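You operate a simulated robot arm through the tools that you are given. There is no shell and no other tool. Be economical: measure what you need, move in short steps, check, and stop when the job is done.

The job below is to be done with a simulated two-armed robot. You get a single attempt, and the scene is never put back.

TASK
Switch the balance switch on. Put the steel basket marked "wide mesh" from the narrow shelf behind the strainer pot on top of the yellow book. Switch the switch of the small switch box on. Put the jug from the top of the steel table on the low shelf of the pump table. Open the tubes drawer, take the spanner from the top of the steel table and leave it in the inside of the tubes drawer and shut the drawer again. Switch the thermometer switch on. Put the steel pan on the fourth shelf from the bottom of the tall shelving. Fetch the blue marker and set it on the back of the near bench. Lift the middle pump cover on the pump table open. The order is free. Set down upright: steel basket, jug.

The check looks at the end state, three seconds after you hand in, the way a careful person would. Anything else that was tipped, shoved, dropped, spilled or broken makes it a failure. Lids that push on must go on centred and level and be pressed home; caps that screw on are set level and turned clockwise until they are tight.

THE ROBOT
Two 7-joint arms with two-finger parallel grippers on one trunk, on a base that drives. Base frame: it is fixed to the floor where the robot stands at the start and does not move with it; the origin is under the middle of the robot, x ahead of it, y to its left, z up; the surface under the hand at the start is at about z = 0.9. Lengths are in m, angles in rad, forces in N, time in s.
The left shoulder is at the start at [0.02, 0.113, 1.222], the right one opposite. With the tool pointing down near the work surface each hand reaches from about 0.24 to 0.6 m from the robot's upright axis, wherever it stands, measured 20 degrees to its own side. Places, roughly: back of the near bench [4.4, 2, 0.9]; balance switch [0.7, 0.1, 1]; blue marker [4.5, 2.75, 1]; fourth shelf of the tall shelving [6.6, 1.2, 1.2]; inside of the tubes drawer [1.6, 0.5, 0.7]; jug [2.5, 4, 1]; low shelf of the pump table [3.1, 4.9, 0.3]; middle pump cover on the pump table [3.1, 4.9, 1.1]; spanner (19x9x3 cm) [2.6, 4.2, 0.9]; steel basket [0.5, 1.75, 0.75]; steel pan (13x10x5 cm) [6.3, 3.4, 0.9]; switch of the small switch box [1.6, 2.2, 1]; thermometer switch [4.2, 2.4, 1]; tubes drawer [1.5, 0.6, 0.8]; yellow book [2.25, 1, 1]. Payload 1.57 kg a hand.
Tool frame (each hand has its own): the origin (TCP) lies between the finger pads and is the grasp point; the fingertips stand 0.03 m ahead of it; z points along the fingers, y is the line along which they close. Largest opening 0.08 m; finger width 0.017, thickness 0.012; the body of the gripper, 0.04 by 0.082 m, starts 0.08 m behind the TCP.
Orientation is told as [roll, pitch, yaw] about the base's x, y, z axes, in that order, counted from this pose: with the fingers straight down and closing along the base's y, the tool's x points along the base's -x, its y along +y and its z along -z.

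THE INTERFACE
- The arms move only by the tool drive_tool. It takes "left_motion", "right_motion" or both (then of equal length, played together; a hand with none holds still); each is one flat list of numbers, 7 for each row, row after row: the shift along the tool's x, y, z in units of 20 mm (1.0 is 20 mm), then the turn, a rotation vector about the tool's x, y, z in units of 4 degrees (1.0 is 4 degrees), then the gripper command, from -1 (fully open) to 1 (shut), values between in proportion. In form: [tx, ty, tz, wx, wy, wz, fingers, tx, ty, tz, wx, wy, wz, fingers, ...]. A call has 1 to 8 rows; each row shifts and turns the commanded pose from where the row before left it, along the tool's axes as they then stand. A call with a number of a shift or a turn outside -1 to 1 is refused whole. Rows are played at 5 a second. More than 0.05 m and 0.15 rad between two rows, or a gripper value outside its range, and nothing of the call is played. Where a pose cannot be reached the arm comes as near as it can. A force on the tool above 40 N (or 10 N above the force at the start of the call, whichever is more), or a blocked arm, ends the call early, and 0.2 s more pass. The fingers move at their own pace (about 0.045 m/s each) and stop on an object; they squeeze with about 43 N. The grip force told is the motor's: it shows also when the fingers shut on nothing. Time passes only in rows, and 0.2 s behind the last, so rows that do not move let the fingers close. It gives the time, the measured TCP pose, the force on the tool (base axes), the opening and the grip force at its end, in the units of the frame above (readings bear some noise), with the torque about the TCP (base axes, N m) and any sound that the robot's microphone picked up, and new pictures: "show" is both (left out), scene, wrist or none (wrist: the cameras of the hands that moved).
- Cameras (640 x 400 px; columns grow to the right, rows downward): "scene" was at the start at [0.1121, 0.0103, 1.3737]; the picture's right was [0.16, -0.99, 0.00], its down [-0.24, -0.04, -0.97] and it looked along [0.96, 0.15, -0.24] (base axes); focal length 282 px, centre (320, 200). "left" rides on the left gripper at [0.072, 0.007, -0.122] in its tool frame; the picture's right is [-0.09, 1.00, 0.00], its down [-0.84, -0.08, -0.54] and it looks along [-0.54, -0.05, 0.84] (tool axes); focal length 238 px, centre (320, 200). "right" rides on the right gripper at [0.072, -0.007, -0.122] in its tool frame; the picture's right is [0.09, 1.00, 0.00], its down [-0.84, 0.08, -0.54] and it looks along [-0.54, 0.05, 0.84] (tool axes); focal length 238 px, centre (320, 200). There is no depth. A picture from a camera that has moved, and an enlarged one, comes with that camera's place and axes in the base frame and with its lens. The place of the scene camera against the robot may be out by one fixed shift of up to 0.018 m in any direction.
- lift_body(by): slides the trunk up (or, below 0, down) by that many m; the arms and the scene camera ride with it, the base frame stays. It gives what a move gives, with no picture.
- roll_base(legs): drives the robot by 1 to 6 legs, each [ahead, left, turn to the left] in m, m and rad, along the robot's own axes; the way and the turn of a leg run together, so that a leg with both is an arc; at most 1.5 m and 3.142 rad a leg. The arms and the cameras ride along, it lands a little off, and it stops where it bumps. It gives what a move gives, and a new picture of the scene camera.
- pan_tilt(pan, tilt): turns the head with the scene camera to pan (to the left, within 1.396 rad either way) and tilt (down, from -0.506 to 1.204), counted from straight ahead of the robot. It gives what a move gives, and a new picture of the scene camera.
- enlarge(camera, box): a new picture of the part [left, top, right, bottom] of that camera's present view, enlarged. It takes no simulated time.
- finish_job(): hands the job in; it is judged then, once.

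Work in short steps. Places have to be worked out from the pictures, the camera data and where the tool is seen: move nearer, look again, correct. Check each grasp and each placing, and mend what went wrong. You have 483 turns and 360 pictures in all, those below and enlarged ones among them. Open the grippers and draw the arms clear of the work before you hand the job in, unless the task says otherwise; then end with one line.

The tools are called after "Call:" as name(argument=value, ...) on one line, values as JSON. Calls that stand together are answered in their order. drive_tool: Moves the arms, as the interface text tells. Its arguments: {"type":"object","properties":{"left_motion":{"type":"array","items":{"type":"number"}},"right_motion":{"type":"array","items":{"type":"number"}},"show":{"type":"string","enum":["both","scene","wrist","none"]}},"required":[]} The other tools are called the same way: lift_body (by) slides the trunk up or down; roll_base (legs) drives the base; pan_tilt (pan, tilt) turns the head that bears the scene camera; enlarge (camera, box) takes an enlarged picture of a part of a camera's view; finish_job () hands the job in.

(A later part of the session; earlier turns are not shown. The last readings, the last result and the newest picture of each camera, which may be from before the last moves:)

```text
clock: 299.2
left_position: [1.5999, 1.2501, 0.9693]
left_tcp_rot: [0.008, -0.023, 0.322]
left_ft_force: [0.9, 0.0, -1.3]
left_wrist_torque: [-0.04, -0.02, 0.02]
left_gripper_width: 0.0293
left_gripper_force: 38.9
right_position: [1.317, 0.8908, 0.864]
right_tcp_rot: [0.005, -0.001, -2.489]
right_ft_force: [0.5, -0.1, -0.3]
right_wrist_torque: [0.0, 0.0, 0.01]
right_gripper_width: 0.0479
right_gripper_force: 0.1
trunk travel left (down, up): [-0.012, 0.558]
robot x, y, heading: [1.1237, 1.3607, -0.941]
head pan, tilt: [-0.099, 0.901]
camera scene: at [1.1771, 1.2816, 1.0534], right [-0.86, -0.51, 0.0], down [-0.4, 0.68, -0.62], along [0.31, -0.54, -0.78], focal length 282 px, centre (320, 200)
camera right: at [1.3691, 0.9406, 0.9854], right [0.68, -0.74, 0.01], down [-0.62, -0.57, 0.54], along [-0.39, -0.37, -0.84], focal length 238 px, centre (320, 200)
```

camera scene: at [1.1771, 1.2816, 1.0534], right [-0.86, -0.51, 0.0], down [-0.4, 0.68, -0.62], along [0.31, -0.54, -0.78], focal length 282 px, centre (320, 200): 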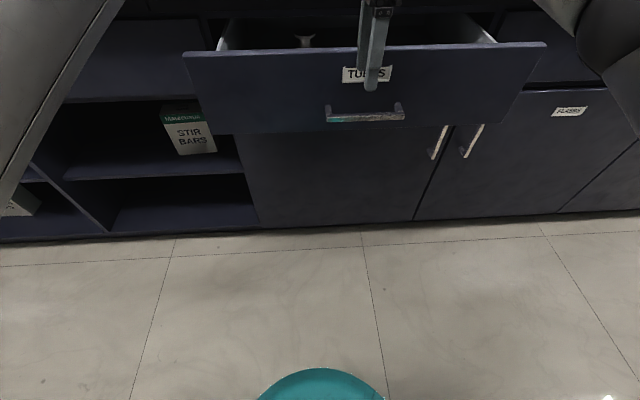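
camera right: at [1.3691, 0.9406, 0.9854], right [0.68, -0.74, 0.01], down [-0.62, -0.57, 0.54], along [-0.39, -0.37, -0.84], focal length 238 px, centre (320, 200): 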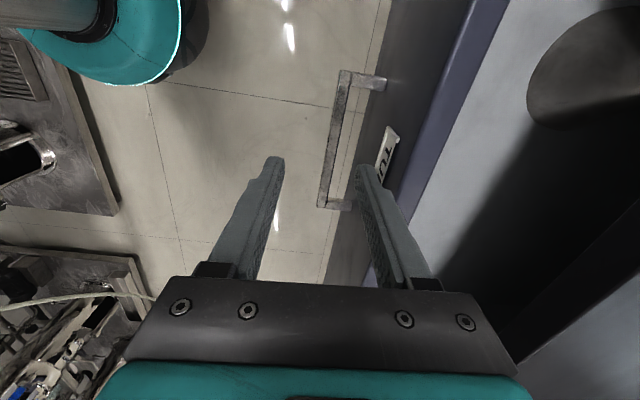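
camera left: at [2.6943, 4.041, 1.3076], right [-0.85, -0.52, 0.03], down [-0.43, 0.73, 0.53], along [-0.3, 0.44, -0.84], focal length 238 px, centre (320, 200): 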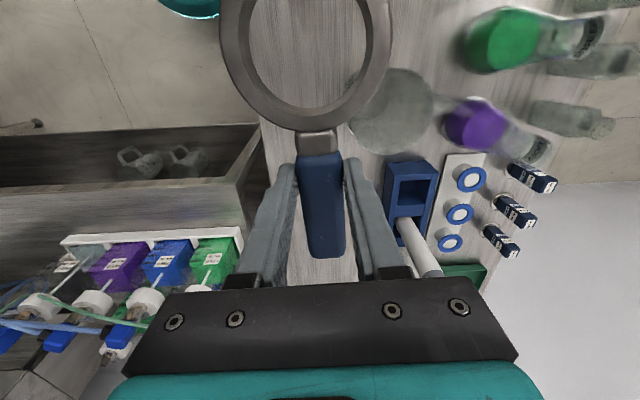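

The bar centre is 1.4 cm farther towards the drawer. I narrow the opening and go down over it.

Call:
drive_tool(right_motion=[0, 0.68, 0.3, 0, 0, 0, 0.25, 0, 0, 1, 0, 0, 0, 0.25, 0, 0, 1, 0, 0, 0, 0.25], show="wrist")

```text
clock: 300.0
left_position: [1.6002, 1.2492, 0.9682]
left_tcp_rot: [0.009, -0.027, 0.323]
left_ft_force: [0.5, -0.1, -1.9]
left_wrist_torque: [0.05, -0.02, -0.01]
left_gripper_width: 0.0297
left_gripper_force: 38.3
right_position: [1.3259, 0.8813, 0.817]
right_tcp_rot: [0.005, 0.003, -2.486]
right_ft_force: [-0.1, -0.3, -0.3]
right_wrist_torque: [0.02, 0.0, -0.02]
right_gripper_width: 0.0297
right_gripper_force: 0.0
trunk travel left (down, up): [-0.012, 0.558]
robot x, y, heading: [1.1196, 1.3618, -0.943]
head pan, tilt: [-0.099, 0.901]
camera right: at [1.3781, 0.9295, 0.9389], right [0.68, -0.74, 0.01], down [-0.62, -0.57, 0.54], along [-0.39, -0.37, -0.84], focal length 238 px, centre (320, 200)
```

right: 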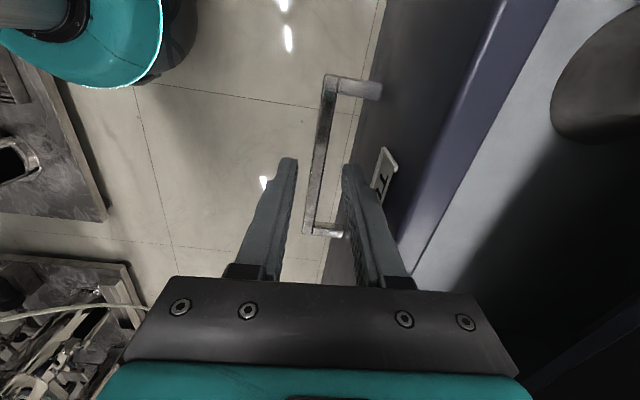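

The bar is between the fingers. I go down 5.5 cm and close.

Call:
drive_tool(right_motion=[0, 0, 1, 0, 0, 0, 0.25, 0, 0, 1, 0, 0, 0, 0.25, 0, 0, 0.7, 0, 0, 0, 0.25, 0, 0, 0, 0, 0, 0, 1, 0, 0, 0, 0, 0, 0, 1, 0, 0, 0, 0, 0, 0, 1], show="wrist")

```text
clock: 300.9
left_position: [1.5996, 1.2492, 0.9684]
left_tcp_rot: [0.01, -0.024, 0.321]
left_ft_force: [1.0, 0.7, -0.9]
left_wrist_torque: [-0.02, -0.03, -0.01]
left_gripper_width: 0.0294
left_gripper_force: 38.8
right_position: [1.3285, 0.8778, 0.7742]
right_tcp_rot: [0.028, 0.008, -2.492]
right_ft_force: [0.7, -2.8, 7.7]
right_wrist_torque: [-0.01, 0.08, -0.15]
right_gripper_width: 0.0126
right_gripper_force: 7.7
trunk travel left (down, up): [-0.012, 0.558]
robot x, y, heading: [1.1204, 1.36, -0.948]
head pan, tilt: [-0.099, 0.901]
stopped in row 4 (right hand): the force on the tool passed its limit at 42 N (the readings are from after the stop); the commanded pose is now the measured one
camera right: at [1.3784, 0.9282, 0.8957], right [0.68, -0.74, 0.03], down [-0.63, -0.56, 0.54], along [-0.38, -0.38, -0.84], focal length 238 px, centre (320, 200)
```

right: 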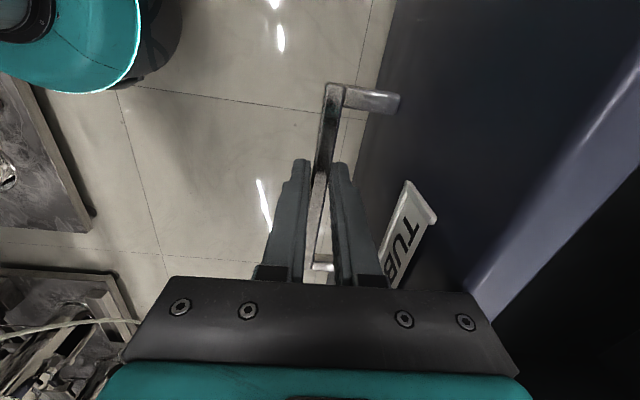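

Contact at z 0.774, with the bar between the fingers. I close fully.

Call:
drive_tool(right_motion=[0, 0, -0.1, 0, 0, 0, 1, 0, 0, 0, 0, 0, 0, 1, 0, 0, 0, 0, 0, 0, 1], show="wrist")

```text
clock: 301.7
left_position: [1.5998, 1.2501, 0.9691]
left_tcp_rot: [0.006, -0.024, 0.324]
left_ft_force: [-0.6, -0.5, -2.2]
left_wrist_torque: [0.04, 0.03, 0.03]
left_gripper_width: 0.0294
left_gripper_force: 38.9
right_position: [1.3287, 0.8772, 0.7749]
right_tcp_rot: [0.026, 0.007, -2.49]
right_ft_force: [2.9, 0.1, 4.8]
right_wrist_torque: [-1.25, -1.07, -0.87]
right_gripper_width: 0.0119
right_gripper_force: 28.7
trunk travel left (down, up): [-0.012, 0.558]
robot x, y, heading: [1.124, 1.3575, -0.945]
head pan, tilt: [-0.099, 0.901]
camera right: at [1.3786, 0.928, 0.8957], right [0.67, -0.74, 0.03], down [-0.63, -0.56, 0.54], along [-0.38, -0.38, -0.84], focal length 238 px, centre (320, 200)
```

right: 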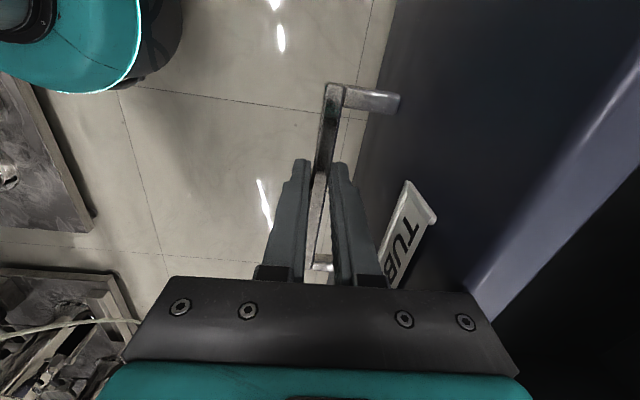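

It is gripped. I back the base 0.11 m to open the drawer farther.

Call:
roll_base(legs=[[-0.11, 0, 0]])

Call:
drive_tool(right_motion=[0, -0.5, 0, 0, 0, 0, 1, 0, -0.7, 0, 0, 0, 0, 1], show="scene")

```text
clock: 302.9
left_position: [1.5382, 1.3383, 0.968]
left_tcp_rot: [0.007, -0.022, 0.32]
left_ft_force: [-0.7, 0.6, -2.0]
left_wrist_torque: [0.02, 0.01, 0.0]
left_gripper_width: 0.0292
left_gripper_force: 38.8
right_position: [1.267, 0.9673, 0.7737]
right_tcp_rot: [0.025, 0.01, -2.487]
right_ft_force: [21.4, 15.5, 6.6]
right_wrist_torque: [-0.27, 0.48, -0.14]
right_gripper_width: 0.0118
right_gripper_force: 29.1
trunk travel left (down, up): [-0.012, 0.558]
robot x, y, heading: [1.0602, 1.45, -0.944]
head pan, tilt: [-0.099, 0.901]
camera scene: at [1.1145, 1.3713, 1.0535], right [-0.86, -0.5, 0.0], down [-0.4, 0.68, -0.62], along [0.31, -0.54, -0.78], focal length 282 px, centre (320, 200)
```

scene: 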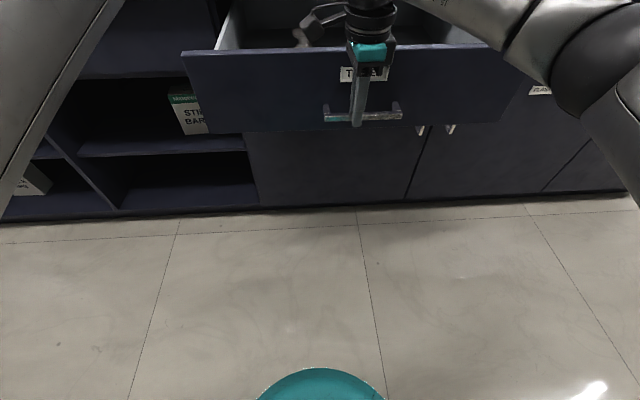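

```text
clock: 303.5
left_position: [1.5347, 1.3387, 0.968]
left_tcp_rot: [0.005, -0.026, 0.323]
left_ft_force: [0.7, 1.3, -1.4]
left_wrist_torque: [0.0, -0.01, 0.02]
left_gripper_width: 0.0292
left_gripper_force: 39.0
right_position: [1.2536, 0.9879, 0.7754]
right_tcp_rot: [0.029, 0.016, -2.483]
right_ft_force: [7.4, 6.5, 10.3]
right_wrist_torque: [-0.49, 0.29, -0.48]
right_gripper_width: 0.0121
right_gripper_force: 29.1
trunk travel left (down, up): [-0.012, 0.558]
robot x, y, heading: [1.0612, 1.4447, -0.942]
head pan, tilt: [-0.099, 0.901]
camera scene: at [1.1135, 1.3709, 1.0536], right [-0.86, -0.5, 0.0], down [-0.4, 0.68, -0.62], along [0.31, -0.54, -0.78], focal length 282 px, centre (320, 200)
```

scene: 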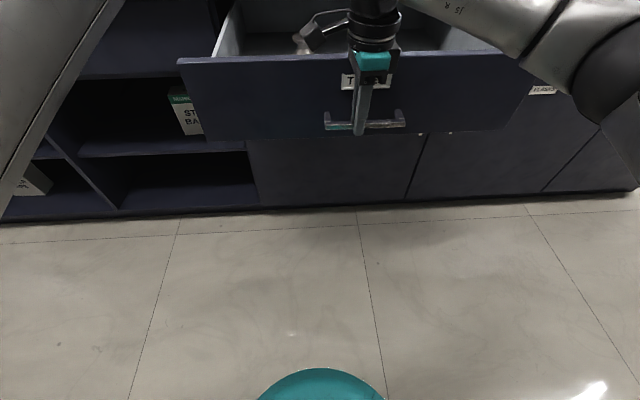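

The drawer is now open about 28 cm. I release and lift the right hand clear.

Call:
drive_tool(right_motion=[0, 0.3, 0, 0, 0, 0, 0.3, 0, 0, 0, 0, 0, 0, 0.3, 0, 0, -1, 0, 0, 0, 0.3, 0, 0, -1, 0, 0, 0, 0.3, 0, 0, -1, 0, 0, 0, 0.3, 0, 0, -1, 0, 0, 0, 0.3, 0, 0, -1, 0, 0, 0, 0.3, 0, 0, -1, 0, 0, 0, 0.3], show="none")

Call:
lift_body(by=0.25)

Call:
roll_base(legs=[[0, -0.2, 0], [0.13, 0, 0]])

```text
clock: 305.3
left_position: [1.5355, 1.337, 0.9684]
left_tcp_rot: [0.01, -0.025, 0.321]
left_ft_force: [-0.4, 0.1, -1.1]
left_wrist_torque: [0.02, 0.03, 0.01]
left_gripper_width: 0.0294
left_gripper_force: 39.2
right_position: [1.251, 0.9819, 0.8928]
right_tcp_rot: [0.026, 0.011, -2.488]
right_ft_force: [-0.2, -0.1, -1.5]
right_wrist_torque: [0.0, -0.02, 0.02]
right_gripper_width: 0.0281
right_gripper_force: 0.0
trunk travel left (down, up): [-0.012, 0.558]
robot x, y, heading: [1.0586, 1.445, -0.945]
head pan, tilt: [-0.099, 0.901]
```

```text
clock: 307.9
left_position: [1.5357, 1.3365, 1.2183]
left_tcp_rot: [0.007, -0.024, 0.322]
left_ft_force: [0.7, 0.2, -1.4]
left_wrist_torque: [0.0, -0.02, 0.0]
left_gripper_width: 0.0295
left_gripper_force: 39.1
right_position: [1.2523, 0.9828, 1.1429]
right_tcp_rot: [0.025, 0.012, -2.487]
right_ft_force: [-0.6, -0.4, 0.7]
right_wrist_torque: [0.01, 0.01, 0.02]
right_gripper_width: 0.028
right_gripper_force: 0.1
trunk travel left (down, up): [-0.262, 0.308]
robot x, y, heading: [1.0584, 1.4494, -0.943]
head pan, tilt: [-0.099, 0.901]
```

```text
clock: 310.4
left_position: [1.4484, 1.1164, 1.2184]
left_tcp_rot: [0.009, -0.025, 0.319]
left_ft_force: [0.5, -0.4, -2.4]
left_wrist_torque: [0.03, 0.0, 0.0]
left_gripper_width: 0.0295
left_gripper_force: 38.6
right_position: [1.1661, 0.7624, 1.1428]
right_tcp_rot: [0.022, 0.013, -2.486]
right_ft_force: [-0.3, -1.6, 0.2]
right_wrist_torque: [0.0, -0.01, 0.03]
right_gripper_width: 0.0279
right_gripper_force: 0.0
trunk travel left (down, up): [-0.262, 0.308]
robot x, y, heading: [0.9732, 1.23, -0.941]
head pan, tilt: [-0.099, 0.901]
camera scene: at [1.0263, 1.1485, 1.3033], right [-0.86, -0.5, 0.0], down [-0.39, 0.68, -0.62], along [0.31, -0.54, -0.78], focal length 282 px, centre (320, 200)
```

scene: 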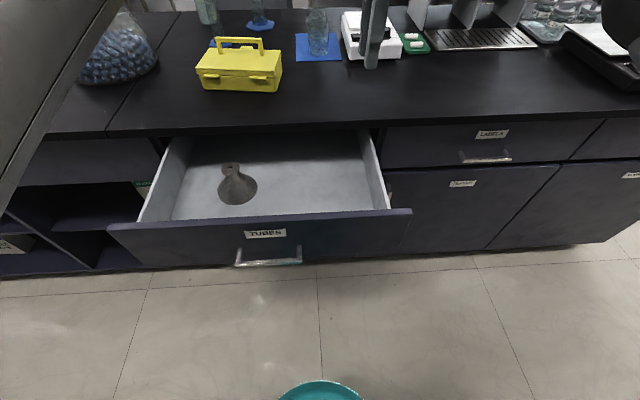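

The drawer interior is clear on the right, with the funnel at the left. I move the right hand up and away, and the left hand over the free space.

Call:
drive_tool(left_motion=[1, -0.5, 0, 0, 0, -0.9, 1, 1, -0.5, 0, 0, 0, -0.9, 1, 1, -0.5, 0, 0, 0, -0.9, 1, 1, -0.5, 0, 0, 0, -0.9, 1, 1, -0.5, 0, 0, 0, -0.7, 1, 0.9, -0.5, 0, 0, 0, 0, 1, 0.9, -0.5, 0, 0, 0, 0, 1, 0.9, -0.5, 0, 0, 0, 0, 1], right_motion=[-0.8, -0.4, -1, 0, 0, 0, 0.3, -0.8, -0.4, -1, 0, 0, 0, 0.3, -0.8, -0.4, -1, 0, 0, 0, 0.3, -0.8, -0.4, -1, 0, 0, 0, 0.3, -0.8, -0.4, -1, 0, 0, 0, 0.3, -0.8, -0.4, -1, 0, 0, 0, 0.3, -0.8, 0, -1, 0, 0, 0, 0.3, -0.8, 0, -1, 0, 0, 0, 0.3], show="wrist")

```text
clock: 312.2
left_position: [1.4475, 1.1111, 1.2101]
left_tcp_rot: [0.0, -0.026, 0.621]
left_ft_force: [-0.3, -1.2, -2.3]
left_wrist_torque: [0.03, 0.0, 0.03]
left_gripper_width: 0.0289
left_gripper_force: 38.5
left hand out of reach, approached as far as the arm can: row 1, 2, 3, 4, 5, 6, 7, 8
right_position: [1.0311, 0.7247, 1.3003]
right_tcp_rot: [0.025, 0.013, -2.487]
right_ft_force: [0.5, -0.2, 0.8]
right_wrist_torque: [0.04, 0.0, 0.01]
right_gripper_width: 0.0282
right_gripper_force: 0.1
trunk travel left (down, up): [-0.262, 0.308]
robot x, y, heading: [0.9742, 1.2271, -0.942]
head pan, tilt: [-0.099, 0.901]
camera right: at [1.0795, 0.7757, 1.4223], right [0.68, -0.73, 0.03], down [-0.63, -0.56, 0.53], along [-0.38, -0.38, -0.85], focal length 238 px, centre (320, 200)
camera left: at [1.3815, 1.072, 1.3312], right [-0.5, 0.86, 0.0], down [0.71, 0.42, 0.56], along [0.49, 0.29, -0.83], focal length 238 px, centre (320, 200)
```

right: 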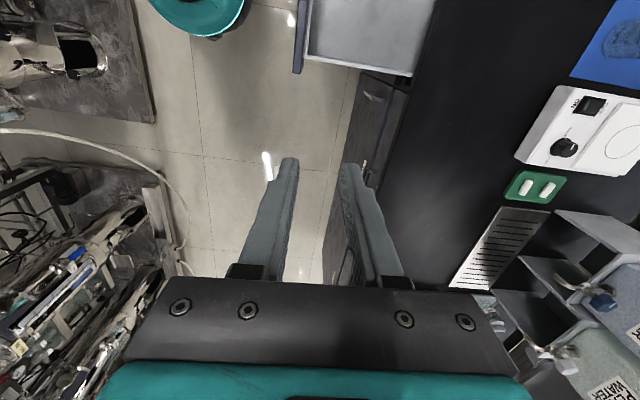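
left: 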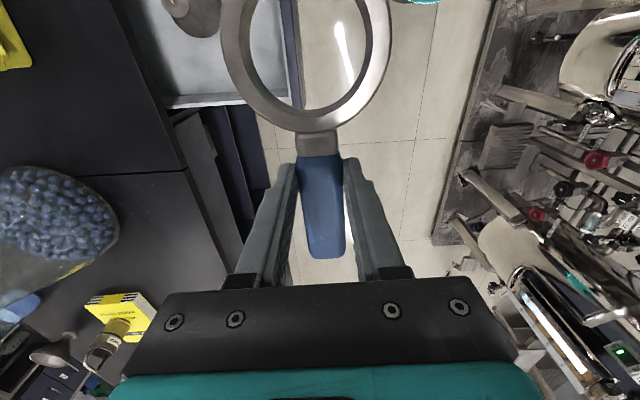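

The left hand turned but did not move across. I try a few small steps toward the right to see.

Call:
drive_tool(left_motion=[0.5, 0, 0, 0, 0, 0, 1, 0.5, 0, 0, 0, 0, 0, 1, 0, -0.5, 0, 0, 0, 0, 1], show="scene")

```text
clock: 313.0
left_position: [1.4514, 1.1016, 1.2104]
left_tcp_rot: [0.001, -0.027, 0.621]
left_ft_force: [0.4, -0.5, -1.3]
left_wrist_torque: [-0.02, -0.02, -0.02]
left_gripper_width: 0.0293
left_gripper_force: 39.2
left hand out of reach, approached as far as the arm can: row 1, 2
right_position: [1.0306, 0.7242, 1.2997]
right_tcp_rot: [0.023, 0.013, -2.487]
right_ft_force: [-0.2, 0.3, 1.0]
right_wrist_torque: [0.0, -0.01, 0.0]
right_gripper_width: 0.0278
right_gripper_force: 0.0
trunk travel left (down, up): [-0.262, 0.308]
robot x, y, heading: [0.9704, 1.2256, -0.942]
head pan, tilt: [-0.099, 0.901]
camera scene: at [1.0259, 1.1493, 1.3034], right [-0.86, -0.5, 0.0], down [-0.39, 0.68, -0.62], along [0.31, -0.54, -0.78], focal length 282 px, centre (320, 200)
```

scene: 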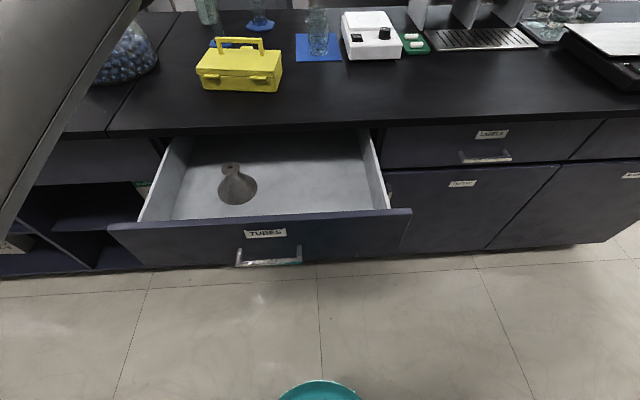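

Moving forward works, while moving right does not. I go forward and down first, then try right again.

Call:
drive_tool(left_motion=[0, -1, 0.5, 0, 0, 0, 1, 0, -1, 0.5, 0, 0, 0, 1, 0, -1, 0.5, 0, 0, 0, 1, 0, -1, 0.5, 0, 0, 0, 1, 0.5, -0.5, 0, 0, 0, 0, 1, 0.5, 0, 0, 0, 0, 0, 1, 0.5, 0, 0, 0, 0, 0, 1, 0.5, 0, 0, 0, 0, 0, 1], show="scene")

```text
clock: 314.8
left_position: [1.4717, 1.0055, 1.1693]
left_tcp_rot: [0.0, -0.025, 0.62]
left_ft_force: [0.3, 0.4, -1.1]
left_wrist_torque: [0.02, -0.02, 0.03]
left_gripper_width: 0.0295
left_gripper_force: 38.3
right_position: [1.0304, 0.7249, 1.3003]
right_tcp_rot: [0.024, 0.014, -2.486]
right_ft_force: [-0.2, -0.1, -0.6]
right_wrist_torque: [0.01, 0.01, -0.01]
right_gripper_width: 0.0281
right_gripper_force: 0.0
trunk travel left (down, up): [-0.262, 0.308]
robot x, y, heading: [0.9728, 1.2286, -0.941]
head pan, tilt: [-0.099, 0.901]
camera scene: at [1.0255, 1.1492, 1.3034], right [-0.86, -0.5, 0.0], down [-0.39, 0.68, -0.62], along [0.31, -0.54, -0.78], focal length 282 px, centre (320, 200)
```

scene: 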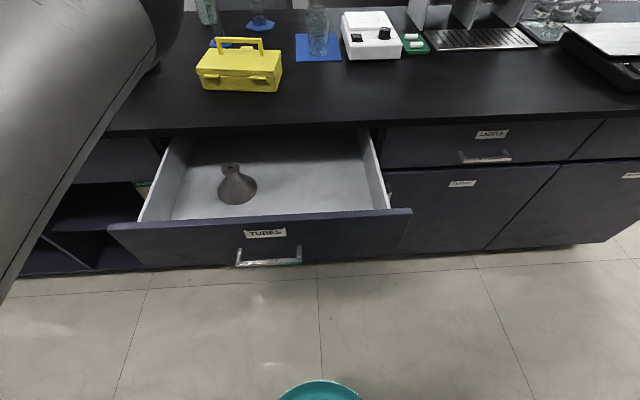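

It moves now. I continue right and slightly forward.

Call:
drive_tool(left_motion=[1, -0.2, 0.2, 0, 0, 0, 1, 1, -0.2, 0.2, 0, 0, 0, 1, 1, -0.2, 0.2, 0, 0, 0, 1, 1, -0.2, 0.2, 0, 0, 0, 1, 1, -0.2, 0.2, 0, 0, 0, 1, 1, -0.2, 0.2, 0, 0, 0, 1, 1, -0.2, 0.2, 0, 0, 0, 1, 1, -0.2, 0.2, 0, 0, 0, 1], show="none")

Call:
drive_tool(left_motion=[1, -0.2, 0.2, 0, 0, 0, 1, 1, -0.2, 0.2, 0, 0, 0, 1, 1, 0, 0.2, 0, 0, 0, 1], show="both")

```text
clock: 316.6
left_position: [1.4111, 0.8872, 1.1442]
left_tcp_rot: [-0.001, -0.027, 0.622]
left_ft_force: [-0.4, 0.0, -1.7]
left_wrist_torque: [0.02, -0.02, 0.01]
left_gripper_width: 0.0292
left_gripper_force: 39.1
left hand out of reach, approached as far as the arm can: row 2, 3, 4, 5, 6, 7
right_position: [1.0302, 0.7254, 1.3007]
right_tcp_rot: [0.025, 0.013, -2.488]
right_ft_force: [-0.1, 0.4, -0.3]
right_wrist_torque: [0.02, -0.01, -0.02]
right_gripper_width: 0.0279
right_gripper_force: 0.2
trunk travel left (down, up): [-0.262, 0.308]
robot x, y, heading: [0.9701, 1.2264, -0.945]
head pan, tilt: [-0.099, 0.901]
```

```text
clock: 317.4
left_position: [1.3711, 0.8436, 1.13]
left_tcp_rot: [0.002, -0.027, 0.621]
left_ft_force: [0.7, 0.1, -1.9]
left_wrist_torque: [0.0, -0.02, -0.01]
left_gripper_width: 0.0294
left_gripper_force: 39.2
left hand out of reach, approached as far as the arm can: row 1, 3
right_position: [1.0297, 0.7248, 1.2994]
right_tcp_rot: [0.024, 0.012, -2.486]
right_ft_force: [0.4, 0.5, -0.4]
right_wrist_torque: [0.0, 0.0, -0.05]
right_gripper_width: 0.0284
right_gripper_force: 0.2
trunk travel left (down, up): [-0.262, 0.308]
robot x, y, heading: [0.9753, 1.2264, -0.941]
head pan, tilt: [-0.099, 0.901]
camera scene: at [1.0255, 1.1491, 1.3034], right [-0.86, -0.5, 0.0], down [-0.39, 0.68, -0.62], along [0.31, -0.54, -0.78], focal length 282 px, centre (320, 200)
camera left: at [1.3069, 0.8048, 1.2518], right [-0.5, 0.86, 0.0], down [0.71, 0.41, 0.56], along [0.49, 0.29, -0.83], focal length 238 px, centre (320, 200)
```

scene: 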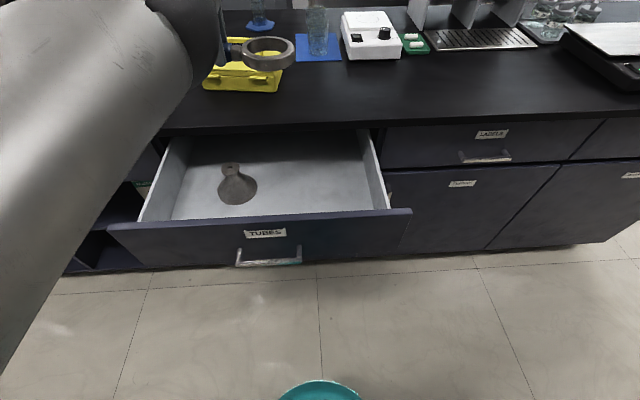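
left: 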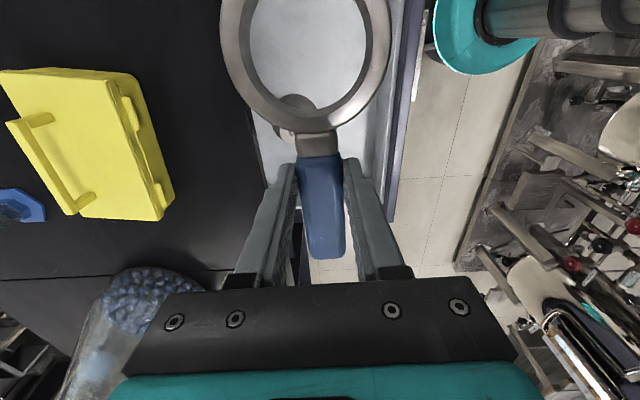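

The funnel is nearly straight below the hand, so I strafe the base 12 cm right to be over the empty part.

Call:
roll_base(legs=[[0, -0.12, 0]])

Call:
enlarge(camera="left", box=[160, 0, 480, 200])

```text
clock: 318.6
left_position: [1.275, 0.7741, 1.1314]
left_tcp_rot: [0.001, -0.026, 0.622]
left_ft_force: [-0.2, -0.5, -1.9]
left_wrist_torque: [0.01, 0.01, -0.03]
left_gripper_width: 0.0292
left_gripper_force: 39.0
right_position: [0.9324, 0.6538, 1.3003]
right_tcp_rot: [0.024, 0.014, -2.483]
right_ft_force: [-0.8, -0.4, 0.9]
right_wrist_torque: [0.01, -0.03, 0.02]
right_gripper_width: 0.0281
right_gripper_force: 0.0
trunk travel left (down, up): [-0.262, 0.308]
robot x, y, heading: [0.8714, 1.1543, -0.942]
head pan, tilt: [-0.099, 0.901]
camera scene: at [0.9276, 1.078, 1.3034], right [-0.86, -0.51, 0.0], down [-0.4, 0.68, -0.62], along [0.31, -0.54, -0.78], focal length 282 px, centre (320, 200)
```

scene: 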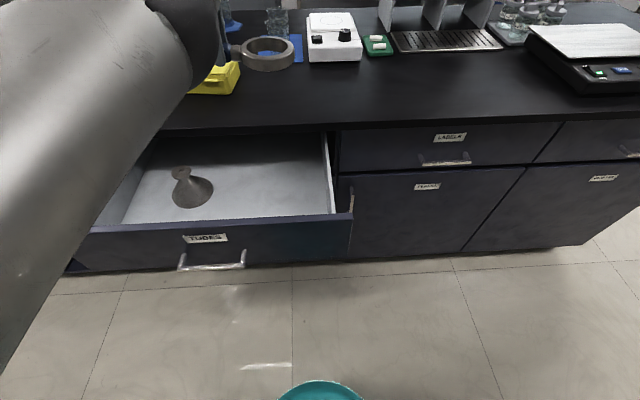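

```text
2.00 times, centred on (320, 100) of left
camera zoom: at [1.2103, 0.7348, 1.252], right [-0.51, 0.86, 0.0], down [0.71, 0.42, 0.56], along [0.48, 0.29, -0.83], focal length 477 px, centre (320, 400)
```

zoom: 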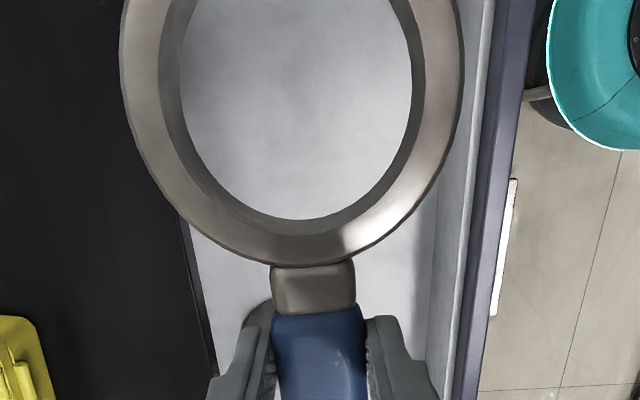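

The ring sits above the empty drawer floor. I shift 2 cm towards the drawer front for clearance from the bench edge, then lower.

Call:
drive_tool(left_motion=[0, 1, 0, 0, 0, 0, 1, 0, 0.2, 0, 0, 0, 0, 1], show="none")

Call:
lift_body(by=-0.2)

Call:
drive_tool(left_motion=[0, 0, 0, 0, 0, 0, 1], show="both")

```text
clock: 319.2
left_position: [1.2742, 0.7739, 1.1313]
left_tcp_rot: [0.001, -0.027, 0.624]
left_ft_force: [0.0, 0.0, -2.0]
left_wrist_torque: [0.03, -0.03, -0.04]
left_gripper_width: 0.0292
left_gripper_force: 39.0
left hand out of reach, approached as far as the arm can: row 1, 2
right_position: [0.9341, 0.6539, 1.2998]
right_tcp_rot: [0.024, 0.012, -2.484]
right_ft_force: [-0.6, 0.0, -0.4]
right_wrist_torque: [-0.01, 0.0, 0.03]
right_gripper_width: 0.0279
right_gripper_force: 0.0
trunk travel left (down, up): [-0.262, 0.308]
robot x, y, heading: [0.8767, 1.1554, -0.939]
head pan, tilt: [-0.099, 0.901]
```

```text
clock: 321.4
left_position: [1.2748, 0.7749, 0.9312]
left_tcp_rot: [0.002, -0.027, 0.622]
left_ft_force: [0.5, 0.4, -1.0]
left_wrist_torque: [0.03, -0.02, 0.02]
left_gripper_width: 0.0295
left_gripper_force: 39.2
right_position: [0.9348, 0.6544, 1.0997]
right_tcp_rot: [0.024, 0.011, -2.484]
right_ft_force: [0.4, 0.3, 0.8]
right_wrist_torque: [-0.04, 0.0, -0.01]
right_gripper_width: 0.0283
right_gripper_force: 0.0
trunk travel left (down, up): [-0.062, 0.508]
robot x, y, heading: [0.8749, 1.1597, -0.941]
head pan, tilt: [-0.099, 0.901]
```

```text
clock: 321.8
left_position: [1.2761, 0.7743, 0.9309]
left_tcp_rot: [0.002, -0.027, 0.623]
left_ft_force: [0.3, -0.5, -1.7]
left_wrist_torque: [0.03, 0.0, -0.03]
left_gripper_width: 0.0293
left_gripper_force: 38.7
right_position: [0.9342, 0.6551, 1.0997]
right_tcp_rot: [0.026, 0.011, -2.484]
right_ft_force: [0.3, -0.9, -0.8]
right_wrist_torque: [0.01, -0.01, 0.0]
right_gripper_width: 0.0277
right_gripper_force: 0.1
trunk travel left (down, up): [-0.062, 0.508]
robot x, y, heading: [0.8734, 1.1529, -0.937]
head pan, tilt: [-0.099, 0.901]
camera scene: at [0.9285, 1.0787, 1.1034], right [-0.86, -0.51, 0.0], down [-0.4, 0.68, -0.62], along [0.31, -0.54, -0.78], focal length 282 px, centre (320, 200)
camera left: at [1.2111, 0.7355, 1.0521], right [-0.51, 0.86, 0.0], down [0.71, 0.42, 0.56], along [0.48, 0.29, -0.83], focal length 238 px, centre (320, 200)
```

scene: 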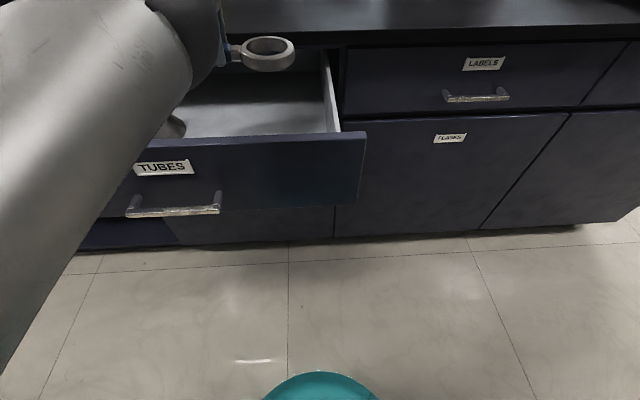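
left: 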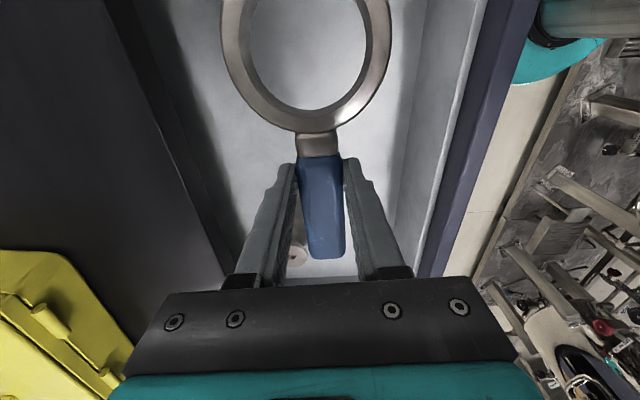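

Clearance from the bench edge is about 2.5 cm. I continue down with the rest of the trunk travel and the arm.

Call:
lift_body(by=-0.055)

Call:
drive_tool(left_motion=[0, 0, 0.7, 0, 0, 0, 1, 0, 0, 0.7, 0, 0, 0, 1, 0, 0, 0.7, 0, 0, 0, 1], show="wrist")

```text
clock: 322.8
left_position: [1.2751, 0.7748, 0.8769]
left_tcp_rot: [0.002, -0.026, 0.623]
left_ft_force: [-0.1, -1.1, -1.9]
left_wrist_torque: [0.02, -0.04, 0.02]
left_gripper_width: 0.0293
left_gripper_force: 39.5
right_position: [0.9343, 0.6544, 1.0457]
right_tcp_rot: [0.025, 0.012, -2.484]
right_ft_force: [-1.2, 0.1, -0.4]
right_wrist_torque: [0.0, 0.02, 0.0]
right_gripper_width: 0.028
right_gripper_force: 0.1
trunk travel left (down, up): [-0.007, 0.563]
robot x, y, heading: [0.8748, 1.1537, -0.944]
head pan, tilt: [-0.099, 0.901]
```

```text
clock: 323.6
left_position: [1.2768, 0.7728, 0.8352]
left_tcp_rot: [0.002, -0.025, 0.623]
left_ft_force: [0.1, -0.1, -0.9]
left_wrist_torque: [0.06, 0.01, 0.0]
left_gripper_width: 0.0292
left_gripper_force: 39.5
right_position: [0.9341, 0.6546, 1.0461]
right_tcp_rot: [0.024, 0.014, -2.482]
right_ft_force: [0.0, 1.0, -0.2]
right_wrist_torque: [0.02, 0.0, 0.0]
right_gripper_width: 0.0281
right_gripper_force: 0.1
trunk travel left (down, up): [-0.007, 0.563]
robot x, y, heading: [0.8758, 1.1574, -0.94]
head pan, tilt: [-0.099, 0.901]
camera left: at [1.2124, 0.7344, 0.955], right [-0.51, 0.86, 0.0], down [0.71, 0.42, 0.56], along [0.48, 0.29, -0.83], focal length 238 px, centre (320, 200)
```

left: 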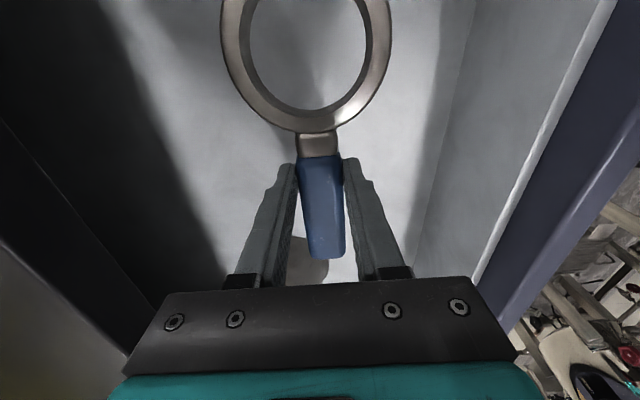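

It is inside the drawer now. I continue down until contact.

Call:
drive_tool(left_motion=[0, 0, 0.7, 0, 0, 0, 1, 0, 0, 0.6, 0, 0, 0, 1, 0, 0, 0.5, 0, 0, 0, 1, 0, 0, 0.5, 0, 0, 0, 1], show="wrist")

```text
clock: 324.6
left_position: [1.2762, 0.776, 0.7871]
left_tcp_rot: [0.001, -0.027, 0.622]
left_ft_force: [0.1, 0.3, -2.0]
left_wrist_torque: [0.02, 0.02, 0.04]
left_gripper_width: 0.0291
left_gripper_force: 39.3
right_position: [0.934, 0.6543, 1.0455]
right_tcp_rot: [0.025, 0.013, -2.484]
right_ft_force: [0.2, 0.0, -0.2]
right_wrist_torque: [-0.02, 0.02, -0.01]
right_gripper_width: 0.0281
right_gripper_force: 0.1
trunk travel left (down, up): [-0.007, 0.563]
robot x, y, heading: [0.8734, 1.1548, -0.942]
head pan, tilt: [-0.099, 0.901]
camera left: at [1.2119, 0.7374, 0.908], right [-0.51, 0.86, 0.0], down [0.71, 0.42, 0.56], along [0.48, 0.29, -0.83], focal length 238 px, centre (320, 200)
```

left: 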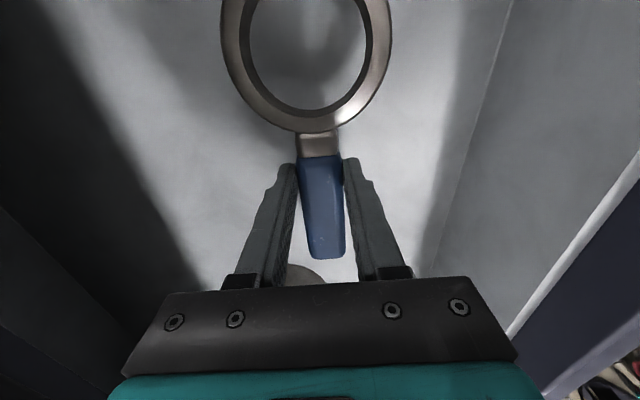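

Call:
drive_tool(left_motion=[0, 0, 0.4, 0, 0, 0, 1, 0, 0, 0.4, 0, 0, 0, 1, 0, 0, 0.4, 0, 0, 0, 1, 0, 0, 0.3, 0, 0, 0, 1], show="wrist")

```text
clock: 325.6
left_position: [1.2774, 0.7747, 0.7597]
left_tcp_rot: [-0.001, -0.024, 0.622]
left_ft_force: [-0.1, 1.4, 1.8]
left_wrist_torque: [-0.21, 0.28, -0.09]
left_gripper_width: 0.0293
left_gripper_force: 38.4
right_position: [0.933, 0.6545, 1.0455]
right_tcp_rot: [0.025, 0.013, -2.484]
right_ft_force: [0.1, -0.1, 0.7]
right_wrist_torque: [-0.02, -0.01, 0.0]
right_gripper_width: 0.0279
right_gripper_force: 0.2
trunk travel left (down, up): [-0.007, 0.563]
robot x, y, heading: [0.872, 1.1563, -0.938]
head pan, tilt: [-0.099, 0.901]
camera left: at [1.2135, 0.7373, 0.8799], right [-0.51, 0.86, 0.0], down [0.71, 0.42, 0.56], along [0.48, 0.29, -0.83], focal length 238 px, centre (320, 200)
```

left: 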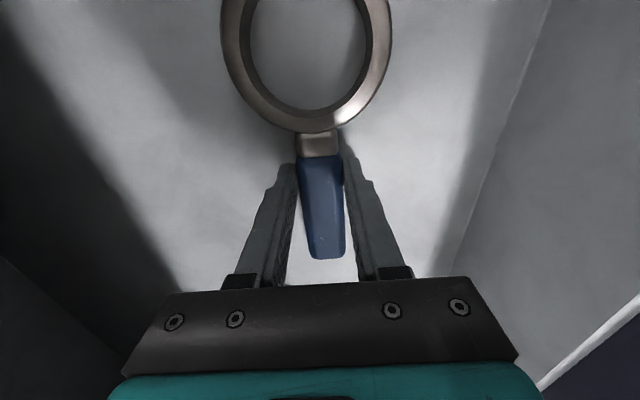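

It touches. I press 2 mm more and open the gripper.

Call:
drive_tool(left_motion=[0, 0, 0.12, 0, 0, 0, 1, 0, 0, 0, 0, 0, 0, -0.4, 0, 0, 0, 0, 0, 0, -0.4, 0, 0, 0, 0, 0, 0, -0.4], show="wrist")

```text
clock: 326.6
left_position: [1.2779, 0.7749, 0.7557]
left_tcp_rot: [0.002, -0.027, 0.623]
left_ft_force: [-0.3, 0.3, 0.0]
left_wrist_torque: [0.04, 0.0, 0.02]
left_gripper_width: 0.056
left_gripper_force: 0.2
right_position: [0.9345, 0.6541, 1.0446]
right_tcp_rot: [0.023, 0.012, -2.483]
right_ft_force: [0.2, -0.5, 0.5]
right_wrist_torque: [0.02, 0.01, 0.0]
right_gripper_width: 0.0279
right_gripper_force: 0.0
trunk travel left (down, up): [-0.007, 0.563]
robot x, y, heading: [0.8733, 1.1606, -0.935]
head pan, tilt: [-0.099, 0.901]
camera left: at [1.2138, 0.7375, 0.8766], right [-0.51, 0.86, 0.0], down [0.71, 0.42, 0.56], along [0.48, 0.29, -0.83], focal length 238 px, centre (320, 200)
```

left: 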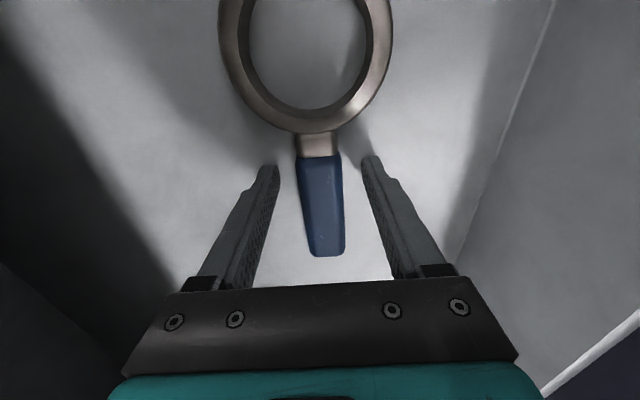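

Released. I lift straight out, first with the arm and then with the trunk.

Call:
drive_tool(left_motion=[0, 0, -0.5, 0, 0, 0, -0.4, 0, 0, -0.8, 0, 0, 0, -0.4, 0, 0, -0.8, 0, 0, 0, -0.4, 0, 0, -0.8, 0, 0, 0, -0.4, 0, 0, -0.8, 0, 0, 0, -0.4], show="none")

Call:
lift_body(by=0.28)

Call:
enlarge(camera="left", box=[160, 0, 480, 200])

```text
clock: 327.8
left_position: [1.2748, 0.7727, 0.8285]
left_tcp_rot: [0.002, -0.026, 0.623]
left_ft_force: [0.4, 0.7, 1.0]
left_wrist_torque: [0.0, 0.03, -0.01]
left_gripper_width: 0.0561
left_gripper_force: 0.1
right_position: [0.9336, 0.6531, 1.0444]
right_tcp_rot: [0.026, 0.011, -2.484]
right_ft_force: [-0.8, -0.5, 0.2]
right_wrist_torque: [-0.01, 0.0, 0.0]
right_gripper_width: 0.0283
right_gripper_force: 0.2
trunk travel left (down, up): [-0.007, 0.563]
robot x, y, heading: [0.8774, 1.1582, -0.94]
head pan, tilt: [-0.099, 0.901]
```

```text
clock: 330.6
left_position: [1.276, 0.7732, 1.1074]
left_tcp_rot: [0.0, -0.027, 0.623]
left_ft_force: [0.8, 0.5, -0.9]
left_wrist_torque: [0.0, 0.02, 0.0]
left_gripper_width: 0.0561
left_gripper_force: 0.0
right_position: [0.9336, 0.653, 1.3239]
right_tcp_rot: [0.023, 0.013, -2.482]
right_ft_force: [0.1, -0.4, 0.1]
right_wrist_torque: [0.02, 0.02, -0.01]
right_gripper_width: 0.028
right_gripper_force: 0.1
trunk travel left (down, up): [-0.287, 0.283]
robot x, y, heading: [0.873, 1.1582, -0.938]
head pan, tilt: [-0.099, 0.901]
```

```text
2.00 times, centred on (320, 100) of left
camera zoom: at [1.212, 0.7344, 1.2297], right [-0.51, 0.86, 0.0], down [0.71, 0.42, 0.56], along [0.48, 0.29, -0.83], focal length 477 px, centre (320, 400)
```

zoom: 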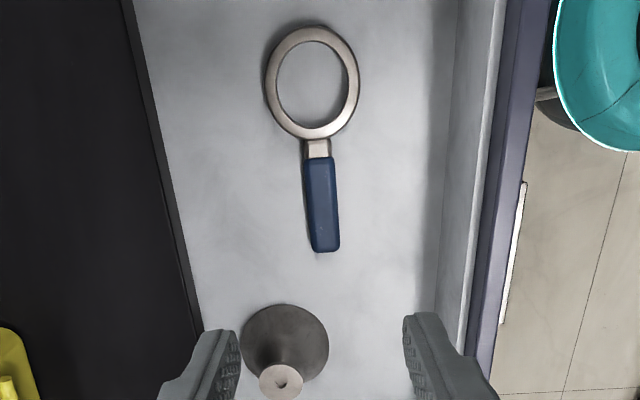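

The spanner lies in the drawer beside the funnel. To close it, I'll first push the handle with the right hand pointing down. I reposition the base and lower.

Call:
roll_base(legs=[[-0.13, 0, 0], [0, 0.32, 0]])

Call:
drive_tool(right_motion=[0.7, 0, 1, 0, 0, 0, 1, 0.7, 0, 1, 0, 0, 0, 1, 0.7, 0, 1, 0, 0, 0, 1, 0.7, 0, 1, 0, 0, 0, 1, 0.7, 0, 1, 0, 0, 0, 1, 0.7, 0, 1, 0, 0, 0, 1, 0.7, 0, 1, 0, 0, 0, 1, 0, 0, 0, 0, 0, 0, 1], show="both")

```text
clock: 333.6
left_position: [1.4542, 1.0622, 1.1079]
left_tcp_rot: [0.002, -0.026, 0.62]
left_ft_force: [0.3, 1.3, -0.4]
left_wrist_torque: [-0.01, 0.01, -0.01]
left_gripper_width: 0.0559
left_gripper_force: 0.1
right_position: [1.1114, 0.9441, 1.3254]
right_tcp_rot: [0.025, 0.012, -2.487]
right_ft_force: [0.5, 1.2, 0.4]
right_wrist_torque: [0.0, 0.02, 0.02]
right_gripper_width: 0.0279
right_gripper_force: 0.0
trunk travel left (down, up): [-0.287, 0.283]
robot x, y, heading: [1.051, 1.4447, -0.944]
head pan, tilt: [-0.099, 0.901]
camera scene: at [1.1073, 1.3685, 1.3284], right [-0.86, -0.5, 0.0], down [-0.39, 0.68, -0.62], along [0.31, -0.54, -0.78], focal length 282 px, centre (320, 200)
```

scene: 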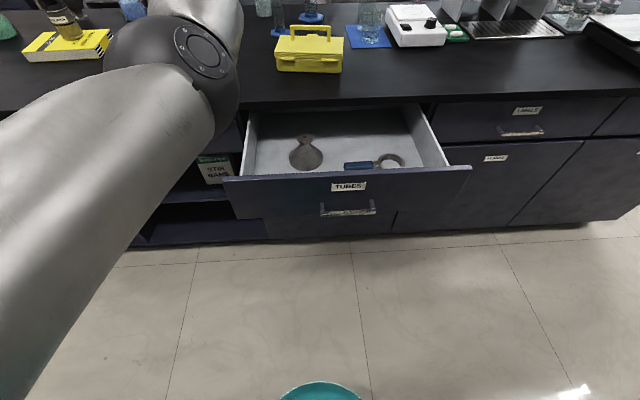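

```text
clock: 335.4
left_position: [1.4533, 1.0616, 1.109]
left_tcp_rot: [0.002, -0.026, 0.62]
left_ft_force: [-0.9, 0.0, -0.3]
left_wrist_torque: [0.01, 0.01, 0.01]
left_gripper_width: 0.0561
left_gripper_force: 0.1
right_position: [1.1943, 1.0009, 1.186]
right_tcp_rot: [0.025, 0.013, -2.486]
right_ft_force: [0.4, 0.3, -0.4]
right_wrist_torque: [0.0, -0.02, 0.01]
right_gripper_width: 0.0001
right_gripper_force: 21.8
trunk travel left (down, up): [-0.287, 0.283]
robot x, y, heading: [1.051, 1.442, -0.941]
head pan, tilt: [-0.099, 0.901]
camera scene: at [1.1066, 1.3681, 1.3284], right [-0.86, -0.5, 0.0], down [-0.39, 0.68, -0.62], along [0.31, -0.54, -0.78], focal length 282 px, centre (320, 200)
camera right: at [1.2441, 1.0517, 1.3077], right [0.68, -0.73, 0.03], down [-0.63, -0.56, 0.53], along [-0.38, -0.38, -0.85], focal length 238 px, centre (320, 200)
```

scene: 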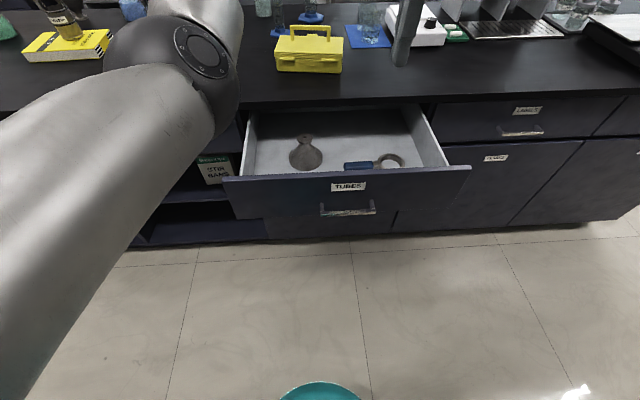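
right: 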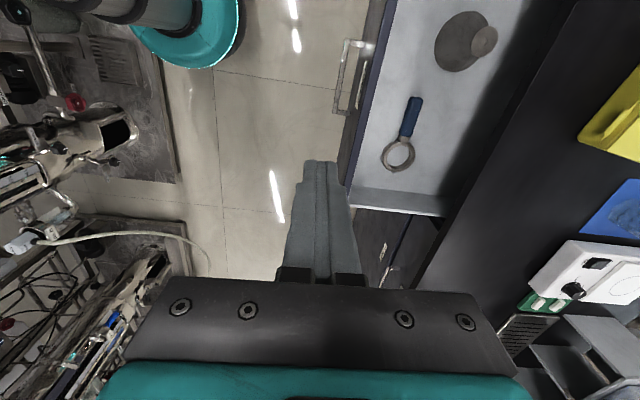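

The right hand is just in front of the handle. I lower to handle height and push by driving ahead 0.18 m.

Call:
lift_body(by=-0.28)

Call:
drive_tool(right_motion=[0.3, 0, 1, 0, 0, 0, 1, 0.3, 0, 1, 0, 0, 0, 1, 0.3, 0, 1, 0, 0, 0, 1, 0, 0, 1, 0, 0, 0, 1, 0, 0, 1, 0, 0, 0, 1, 0, 0, 1, 0, 0, 0, 1], show="wrist")

Call:
roll_base(legs=[[0.17, 0, 0]])

```text
clock: 338.2
left_position: [1.4534, 1.0608, 0.8287]
left_tcp_rot: [0.003, -0.026, 0.621]
left_ft_force: [-0.6, 0.7, 0.1]
left_wrist_torque: [0.02, 0.02, -0.02]
left_gripper_width: 0.056
left_gripper_force: 0.1
right_position: [1.1948, 1.0011, 0.9067]
right_tcp_rot: [0.023, 0.011, -2.487]
right_ft_force: [0.1, 0.9, 0.2]
right_wrist_torque: [0.03, 0.01, 0.0]
right_gripper_width: 0.0
right_gripper_force: 21.5
trunk travel left (down, up): [-0.007, 0.563]
robot x, y, heading: [1.0502, 1.4471, -0.943]
head pan, tilt: [-0.099, 0.901]
```

```text
clock: 339.6
left_position: [1.4526, 1.0613, 0.8284]
left_tcp_rot: [0.003, -0.026, 0.62]
left_ft_force: [-0.2, -0.5, 0.1]
left_wrist_torque: [0.0, 0.01, 0.0]
left_gripper_width: 0.0559
left_gripper_force: 0.0
right_position: [1.2108, 1.0111, 0.7857]
right_tcp_rot: [0.024, 0.012, -2.489]
right_ft_force: [0.3, -1.2, -0.5]
right_wrist_torque: [0.0, 0.0, -0.02]
right_gripper_width: 0.0001
right_gripper_force: 21.2
trunk travel left (down, up): [-0.007, 0.563]
robot x, y, heading: [1.0533, 1.4466, -0.944]
head pan, tilt: [-0.099, 0.901]
camera right: at [1.2607, 1.0614, 0.9079], right [0.68, -0.73, 0.03], down [-0.63, -0.56, 0.53], along [-0.38, -0.38, -0.85], focal length 238 px, centre (320, 200)
```

right: 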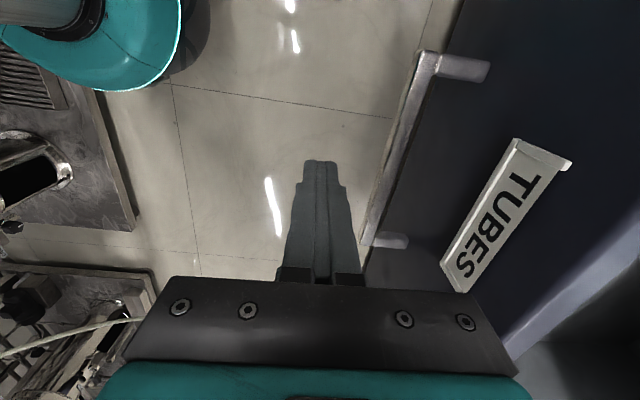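

```text
clock: 341.1
left_position: [1.5529, 0.9234, 0.8287]
left_tcp_rot: [0.002, -0.027, 0.62]
left_ft_force: [-0.1, 0.5, 0.4]
left_wrist_torque: [-0.03, 0.02, 0.0]
left_gripper_width: 0.0558
left_gripper_force: 0.0
right_position: [1.3116, 0.8726, 0.7852]
right_tcp_rot: [0.024, 0.011, -2.487]
right_ft_force: [0.2, 1.3, -0.7]
right_wrist_torque: [0.03, -0.02, 0.01]
right_gripper_width: 0.0
right_gripper_force: 21.0
trunk travel left (down, up): [-0.007, 0.563]
robot x, y, heading: [1.1526, 1.3076, -0.939]
head pan, tilt: [-0.099, 0.901]
camera scene: at [1.2067, 1.2302, 1.0484], right [-0.86, -0.5, 0.0], down [-0.39, 0.68, -0.62], along [0.31, -0.54, -0.78], focal length 282 px, centre (320, 200)
```

scene: 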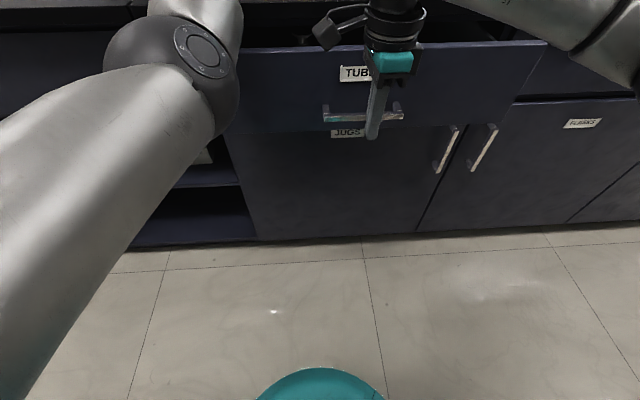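

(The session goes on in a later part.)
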